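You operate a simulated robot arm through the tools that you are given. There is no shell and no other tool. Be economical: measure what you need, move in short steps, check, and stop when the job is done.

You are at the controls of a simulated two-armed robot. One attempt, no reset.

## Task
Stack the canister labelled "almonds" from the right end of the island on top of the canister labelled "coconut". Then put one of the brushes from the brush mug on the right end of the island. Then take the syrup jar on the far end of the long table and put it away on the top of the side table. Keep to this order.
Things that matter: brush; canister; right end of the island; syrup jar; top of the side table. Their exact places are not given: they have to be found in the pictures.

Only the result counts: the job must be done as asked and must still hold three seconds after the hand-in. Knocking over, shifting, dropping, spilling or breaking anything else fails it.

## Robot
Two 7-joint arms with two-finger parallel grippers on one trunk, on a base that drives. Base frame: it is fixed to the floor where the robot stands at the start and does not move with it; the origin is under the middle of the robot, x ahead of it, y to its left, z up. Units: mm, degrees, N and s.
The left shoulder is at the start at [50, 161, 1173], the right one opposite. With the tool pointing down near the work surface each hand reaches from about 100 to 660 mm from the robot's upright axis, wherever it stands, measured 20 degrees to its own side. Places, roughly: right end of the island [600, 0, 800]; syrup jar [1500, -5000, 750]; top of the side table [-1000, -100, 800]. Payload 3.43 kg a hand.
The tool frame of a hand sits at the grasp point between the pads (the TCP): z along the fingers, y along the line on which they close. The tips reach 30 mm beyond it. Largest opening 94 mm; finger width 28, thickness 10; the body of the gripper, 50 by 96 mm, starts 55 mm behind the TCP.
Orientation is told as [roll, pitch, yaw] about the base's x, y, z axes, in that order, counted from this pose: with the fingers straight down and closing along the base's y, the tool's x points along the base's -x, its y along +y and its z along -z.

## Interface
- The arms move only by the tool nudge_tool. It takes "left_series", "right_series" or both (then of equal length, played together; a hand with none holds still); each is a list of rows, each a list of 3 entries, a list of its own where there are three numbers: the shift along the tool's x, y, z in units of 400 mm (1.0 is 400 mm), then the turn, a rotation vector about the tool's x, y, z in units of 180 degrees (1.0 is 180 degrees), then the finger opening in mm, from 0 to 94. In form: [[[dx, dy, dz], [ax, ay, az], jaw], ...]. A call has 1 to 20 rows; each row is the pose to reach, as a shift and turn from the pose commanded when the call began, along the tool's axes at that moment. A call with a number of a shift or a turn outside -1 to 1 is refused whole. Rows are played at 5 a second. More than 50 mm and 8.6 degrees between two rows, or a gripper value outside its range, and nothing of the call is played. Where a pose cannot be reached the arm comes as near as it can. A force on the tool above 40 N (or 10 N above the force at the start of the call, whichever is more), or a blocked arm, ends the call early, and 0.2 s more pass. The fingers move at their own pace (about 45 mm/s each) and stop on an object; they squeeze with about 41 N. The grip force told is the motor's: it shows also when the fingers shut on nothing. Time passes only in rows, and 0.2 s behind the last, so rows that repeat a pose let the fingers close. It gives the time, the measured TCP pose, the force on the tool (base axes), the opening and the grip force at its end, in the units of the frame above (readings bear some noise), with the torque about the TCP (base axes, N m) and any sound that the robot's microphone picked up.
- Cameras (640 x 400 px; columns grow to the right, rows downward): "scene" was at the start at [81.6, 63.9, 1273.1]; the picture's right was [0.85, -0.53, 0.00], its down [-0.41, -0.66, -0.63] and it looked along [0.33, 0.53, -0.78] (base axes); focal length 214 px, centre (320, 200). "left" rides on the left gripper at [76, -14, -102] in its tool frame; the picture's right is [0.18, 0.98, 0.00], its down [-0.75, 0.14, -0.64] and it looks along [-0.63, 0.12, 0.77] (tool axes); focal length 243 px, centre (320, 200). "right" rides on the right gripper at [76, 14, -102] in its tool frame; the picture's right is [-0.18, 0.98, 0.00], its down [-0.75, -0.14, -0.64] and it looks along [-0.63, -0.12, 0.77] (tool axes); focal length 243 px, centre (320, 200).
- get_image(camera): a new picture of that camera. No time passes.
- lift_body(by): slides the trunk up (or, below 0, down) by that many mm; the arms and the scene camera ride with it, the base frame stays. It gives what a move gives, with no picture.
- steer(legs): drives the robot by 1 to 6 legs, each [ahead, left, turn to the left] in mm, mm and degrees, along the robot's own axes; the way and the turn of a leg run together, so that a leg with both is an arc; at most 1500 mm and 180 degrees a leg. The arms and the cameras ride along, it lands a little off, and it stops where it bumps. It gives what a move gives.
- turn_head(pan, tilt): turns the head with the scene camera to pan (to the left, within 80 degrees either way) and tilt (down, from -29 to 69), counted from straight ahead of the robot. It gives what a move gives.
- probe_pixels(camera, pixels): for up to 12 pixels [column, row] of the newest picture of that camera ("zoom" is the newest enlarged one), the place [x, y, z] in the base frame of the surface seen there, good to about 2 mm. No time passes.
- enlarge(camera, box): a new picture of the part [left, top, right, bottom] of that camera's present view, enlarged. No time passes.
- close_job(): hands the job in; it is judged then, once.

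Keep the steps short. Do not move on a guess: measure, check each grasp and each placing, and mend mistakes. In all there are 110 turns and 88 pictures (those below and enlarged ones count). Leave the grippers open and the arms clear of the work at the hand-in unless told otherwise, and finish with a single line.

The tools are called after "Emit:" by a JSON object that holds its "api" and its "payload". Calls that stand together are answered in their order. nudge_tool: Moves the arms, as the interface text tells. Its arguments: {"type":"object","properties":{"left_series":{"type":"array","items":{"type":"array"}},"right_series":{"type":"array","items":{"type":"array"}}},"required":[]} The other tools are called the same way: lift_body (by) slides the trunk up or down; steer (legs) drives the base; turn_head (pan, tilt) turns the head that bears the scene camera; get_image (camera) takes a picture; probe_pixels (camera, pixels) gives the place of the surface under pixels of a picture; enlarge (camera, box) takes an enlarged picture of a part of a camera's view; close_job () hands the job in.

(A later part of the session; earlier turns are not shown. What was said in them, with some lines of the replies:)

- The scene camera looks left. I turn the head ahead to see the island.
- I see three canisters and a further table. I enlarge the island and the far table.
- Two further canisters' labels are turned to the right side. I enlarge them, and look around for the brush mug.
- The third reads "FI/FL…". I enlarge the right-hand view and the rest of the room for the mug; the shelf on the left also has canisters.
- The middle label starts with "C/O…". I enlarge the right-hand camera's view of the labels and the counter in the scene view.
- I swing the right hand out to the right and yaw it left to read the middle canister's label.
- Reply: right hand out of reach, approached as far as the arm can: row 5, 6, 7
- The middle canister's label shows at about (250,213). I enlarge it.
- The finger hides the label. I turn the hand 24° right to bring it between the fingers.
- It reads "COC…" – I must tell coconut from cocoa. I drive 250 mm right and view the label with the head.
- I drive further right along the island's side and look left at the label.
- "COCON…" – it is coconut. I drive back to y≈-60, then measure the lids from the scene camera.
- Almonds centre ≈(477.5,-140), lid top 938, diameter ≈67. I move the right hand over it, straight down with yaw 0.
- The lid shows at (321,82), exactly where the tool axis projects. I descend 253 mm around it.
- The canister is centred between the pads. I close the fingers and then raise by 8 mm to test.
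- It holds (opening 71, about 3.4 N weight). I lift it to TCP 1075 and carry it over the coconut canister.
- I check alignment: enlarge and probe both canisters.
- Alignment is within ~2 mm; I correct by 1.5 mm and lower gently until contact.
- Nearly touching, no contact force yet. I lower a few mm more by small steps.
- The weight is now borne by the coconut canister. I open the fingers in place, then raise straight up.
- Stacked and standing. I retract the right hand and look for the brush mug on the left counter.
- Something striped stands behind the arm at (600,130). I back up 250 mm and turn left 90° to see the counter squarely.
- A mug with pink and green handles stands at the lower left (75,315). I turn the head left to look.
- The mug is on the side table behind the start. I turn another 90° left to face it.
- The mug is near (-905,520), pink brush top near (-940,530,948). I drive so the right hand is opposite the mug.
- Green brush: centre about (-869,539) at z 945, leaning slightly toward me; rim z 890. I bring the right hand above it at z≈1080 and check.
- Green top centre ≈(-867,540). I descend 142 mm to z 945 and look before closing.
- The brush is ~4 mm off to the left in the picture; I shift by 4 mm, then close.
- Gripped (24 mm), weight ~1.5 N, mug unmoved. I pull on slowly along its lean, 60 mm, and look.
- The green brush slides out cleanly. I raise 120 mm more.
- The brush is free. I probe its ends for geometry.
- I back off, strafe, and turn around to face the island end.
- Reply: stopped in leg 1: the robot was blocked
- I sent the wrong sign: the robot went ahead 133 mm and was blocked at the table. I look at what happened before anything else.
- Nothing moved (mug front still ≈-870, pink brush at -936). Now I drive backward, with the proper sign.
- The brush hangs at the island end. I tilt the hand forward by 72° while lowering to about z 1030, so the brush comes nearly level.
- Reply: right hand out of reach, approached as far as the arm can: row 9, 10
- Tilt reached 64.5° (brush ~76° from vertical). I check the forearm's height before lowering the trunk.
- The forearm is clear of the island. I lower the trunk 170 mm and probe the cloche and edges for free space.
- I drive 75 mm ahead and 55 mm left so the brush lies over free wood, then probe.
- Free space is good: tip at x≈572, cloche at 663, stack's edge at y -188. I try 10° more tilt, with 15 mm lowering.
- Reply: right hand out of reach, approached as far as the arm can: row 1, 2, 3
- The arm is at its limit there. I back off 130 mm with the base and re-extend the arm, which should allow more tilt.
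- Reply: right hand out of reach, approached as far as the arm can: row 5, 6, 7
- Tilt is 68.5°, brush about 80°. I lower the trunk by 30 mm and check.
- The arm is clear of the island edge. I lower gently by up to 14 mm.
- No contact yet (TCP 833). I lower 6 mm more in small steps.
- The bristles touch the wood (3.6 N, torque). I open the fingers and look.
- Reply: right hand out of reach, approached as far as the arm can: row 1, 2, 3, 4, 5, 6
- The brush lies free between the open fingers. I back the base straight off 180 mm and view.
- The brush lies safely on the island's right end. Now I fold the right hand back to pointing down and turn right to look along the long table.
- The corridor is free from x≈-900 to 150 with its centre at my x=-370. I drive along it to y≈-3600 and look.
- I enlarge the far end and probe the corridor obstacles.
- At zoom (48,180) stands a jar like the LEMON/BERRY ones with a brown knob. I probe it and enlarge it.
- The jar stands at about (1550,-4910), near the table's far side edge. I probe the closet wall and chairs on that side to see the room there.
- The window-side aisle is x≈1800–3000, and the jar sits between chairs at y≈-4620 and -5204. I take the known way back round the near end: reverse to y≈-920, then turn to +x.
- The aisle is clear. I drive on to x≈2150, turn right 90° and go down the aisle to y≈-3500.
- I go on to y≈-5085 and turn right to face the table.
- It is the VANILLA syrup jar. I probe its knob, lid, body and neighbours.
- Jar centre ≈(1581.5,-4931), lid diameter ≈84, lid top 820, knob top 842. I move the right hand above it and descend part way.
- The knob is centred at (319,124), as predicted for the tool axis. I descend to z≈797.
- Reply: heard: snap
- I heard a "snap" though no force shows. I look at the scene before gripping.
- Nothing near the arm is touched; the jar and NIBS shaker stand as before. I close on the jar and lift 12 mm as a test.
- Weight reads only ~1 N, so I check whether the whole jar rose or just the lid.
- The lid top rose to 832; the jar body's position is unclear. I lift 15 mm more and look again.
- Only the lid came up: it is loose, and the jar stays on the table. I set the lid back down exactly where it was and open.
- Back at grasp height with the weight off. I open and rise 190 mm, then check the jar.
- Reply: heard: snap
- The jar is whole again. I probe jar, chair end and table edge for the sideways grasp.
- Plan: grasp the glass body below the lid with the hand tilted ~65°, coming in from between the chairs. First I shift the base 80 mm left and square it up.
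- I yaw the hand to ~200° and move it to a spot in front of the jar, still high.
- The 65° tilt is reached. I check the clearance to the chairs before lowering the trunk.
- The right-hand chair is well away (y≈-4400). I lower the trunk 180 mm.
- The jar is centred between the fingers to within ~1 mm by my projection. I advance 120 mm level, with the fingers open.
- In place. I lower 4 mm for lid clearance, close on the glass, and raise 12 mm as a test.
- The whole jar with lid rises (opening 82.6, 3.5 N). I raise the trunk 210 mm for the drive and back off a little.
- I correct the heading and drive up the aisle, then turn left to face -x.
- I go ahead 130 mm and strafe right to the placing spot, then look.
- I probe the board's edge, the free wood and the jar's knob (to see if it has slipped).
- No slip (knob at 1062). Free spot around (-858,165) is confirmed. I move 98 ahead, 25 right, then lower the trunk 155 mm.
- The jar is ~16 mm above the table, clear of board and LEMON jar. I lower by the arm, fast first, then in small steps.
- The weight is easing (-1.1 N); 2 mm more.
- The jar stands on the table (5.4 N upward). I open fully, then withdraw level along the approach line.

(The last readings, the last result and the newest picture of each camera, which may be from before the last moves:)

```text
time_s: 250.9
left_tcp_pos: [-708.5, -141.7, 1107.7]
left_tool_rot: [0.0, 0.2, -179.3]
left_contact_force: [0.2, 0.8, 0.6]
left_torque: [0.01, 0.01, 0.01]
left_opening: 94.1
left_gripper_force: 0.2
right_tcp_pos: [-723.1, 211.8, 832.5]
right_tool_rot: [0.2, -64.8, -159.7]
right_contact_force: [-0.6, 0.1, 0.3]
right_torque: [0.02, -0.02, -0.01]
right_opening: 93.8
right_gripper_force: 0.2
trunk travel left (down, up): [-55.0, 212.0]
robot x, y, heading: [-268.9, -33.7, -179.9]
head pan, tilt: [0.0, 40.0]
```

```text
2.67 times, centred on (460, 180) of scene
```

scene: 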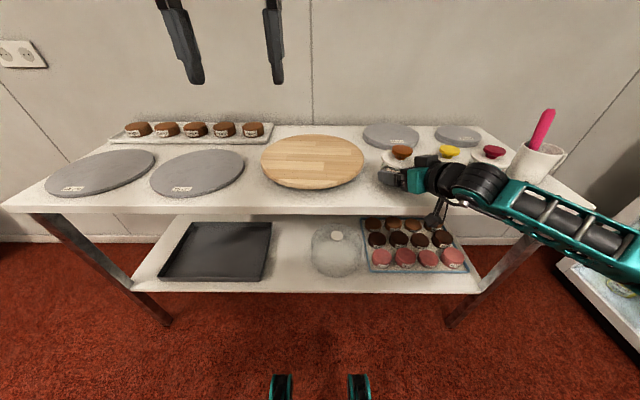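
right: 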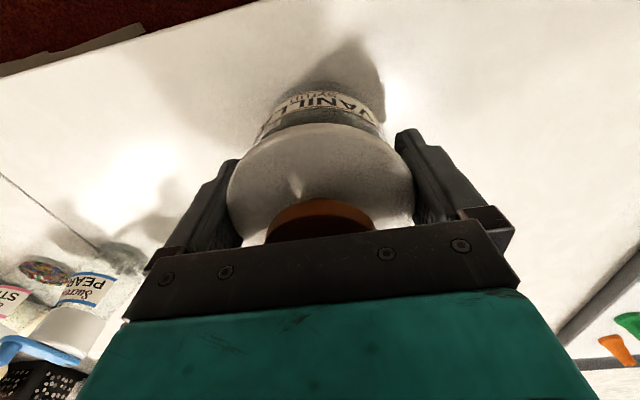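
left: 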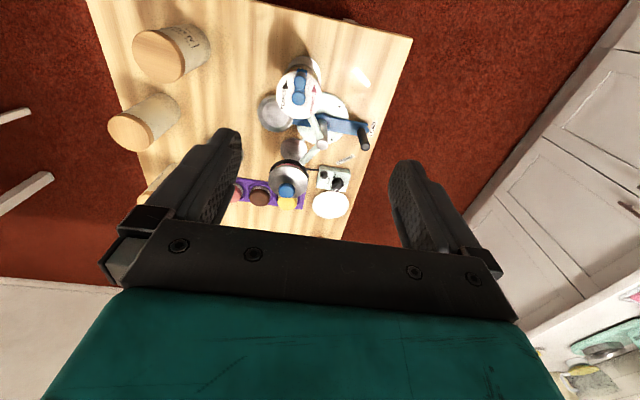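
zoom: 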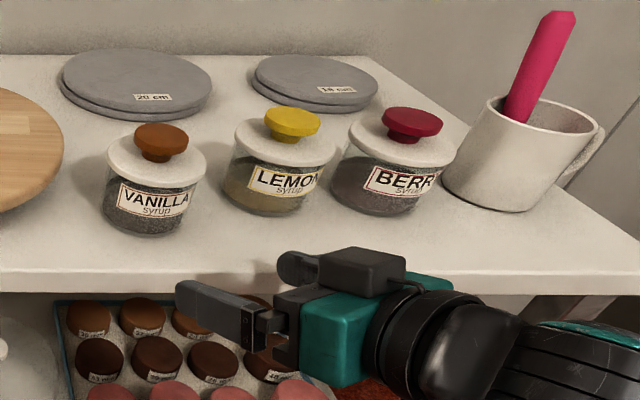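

VANILLA stands with its lid on, beside LEMON. I back off, raise the trunk, and turn partly to check the island once more.

Emit:
{"api": "steer", "payload": {"legs": [[-130, 0, 0]]}}

Emit:
{"api": "lift_body", "payload": {"by": 170}}

Emit:
{"api": "steer", "payload": {"legs": [[0, 0, -100]]}}

Emit:
{"api": "turn_head", "payload": {"pan": -78, "tilt": 35}}

Emit:
{"api": "get_image", "payload": {"camera": "scene"}}

```text
time_s: 252.2
left_tcp_pos: [-577.6, -141.6, 1108.8]
left_tool_rot: [0.0, 0.1, -179.3]
left_contact_force: [0.3, 0.6, 0.1]
left_torque: [0.0, 0.03, 0.04]
left_opening: 94.1
left_gripper_force: 0.1
right_tcp_pos: [-593.0, 213.4, 832.3]
right_tool_rot: [0.3, -64.9, -159.8]
right_contact_force: [0.5, -0.5, 0.4]
right_torque: [0.0, -0.01, -0.03]
right_opening: 93.9
right_gripper_force: 0.1
trunk travel left (down, up): [-55.0, 212.0]
robot x, y, heading: [-136.9, -32.4, -179.6]
head pan, tilt: [0.0, 40.0]
```

```text
time_s: 254.1
left_tcp_pos: [-578.4, -141.0, 1278.6]
left_tool_rot: [0.0, 0.2, -179.3]
left_contact_force: [0.0, 0.8, 0.1]
left_torque: [0.01, 0.0, -0.01]
left_opening: 94.0
left_gripper_force: 0.0
right_tcp_pos: [-593.4, 212.8, 1002.1]
right_tool_rot: [0.3, -64.8, -159.8]
right_contact_force: [-0.4, 0.1, 0.0]
right_torque: [0.0, 0.02, -0.03]
right_opening: 94.0
right_gripper_force: 0.0
trunk travel left (down, up): [-225.0, 42.0]
robot x, y, heading: [-138.4, -32.8, -179.8]
head pan, tilt: [0.0, 40.0]
```

```text
time_s: 258.7
left_tcp_pos: [-179.5, 420.7, 1278.1]
left_tool_rot: [-0.1, 0.2, 81.8]
left_contact_force: [-0.9, 0.1, -0.1]
left_torque: [-0.02, -0.01, -0.02]
left_opening: 93.9
left_gripper_force: 0.1
right_tcp_pos: [173.1, 380.5, 1002.2]
right_tool_rot: [0.3, -65.0, 101.3]
right_contact_force: [0.7, -0.5, 0.0]
right_torque: [0.01, -0.03, 0.01]
right_opening: 94.0
right_gripper_force: 0.1
trunk travel left (down, up): [-225.0, 42.0]
robot x, y, heading: [-138.4, -31.3, 81.4]
head pan, tilt: [0.0, 40.0]
```

```text
time_s: 260.2
left_tcp_pos: [-180.3, 421.7, 1278.2]
left_tool_rot: [-0.1, 0.2, 81.8]
left_contact_force: [0.5, 0.4, -0.3]
left_torque: [0.0, 0.01, 0.02]
left_opening: 93.9
left_gripper_force: 0.0
right_tcp_pos: [173.8, 380.6, 1002.8]
right_tool_rot: [0.3, -64.8, 101.3]
right_contact_force: [-0.2, 0.1, -0.4]
right_torque: [0.04, 0.01, -0.02]
right_opening: 93.9
right_gripper_force: 0.0
trunk travel left (down, up): [-225.0, 42.0]
robot x, y, heading: [-136.6, -31.7, 81.6]
head pan, tilt: [-78.0, 35.0]
```

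```text
1 pictures are left
```

scene: 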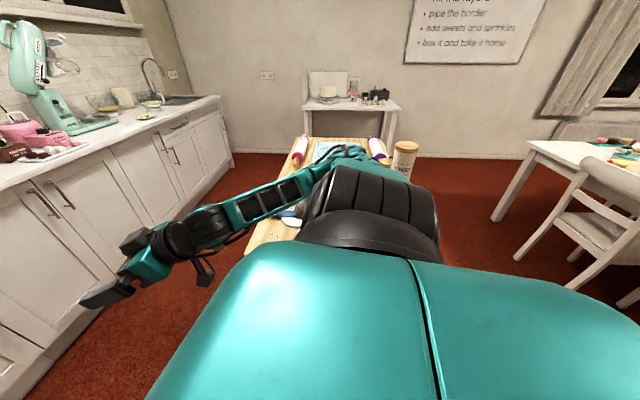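

The almonds canister is still standing on the stack, seen at (404,160). The brush lay clear on the island's right end when last seen, and the jar is on the side table. Both grippers are open and the arms are clear, so I hand in.

Emit:
{"api": "close_job", "payload": {}}

```text
The job is handed in.
```

The job is handed in: almonds is stacked on coconut, the green brush lies on the right end of the island, and the vanilla syrup jar, lid on, stands on the side table (I first lifted its loose lid by mistake and set it back; I also bumped the side table once, with no visible shift).
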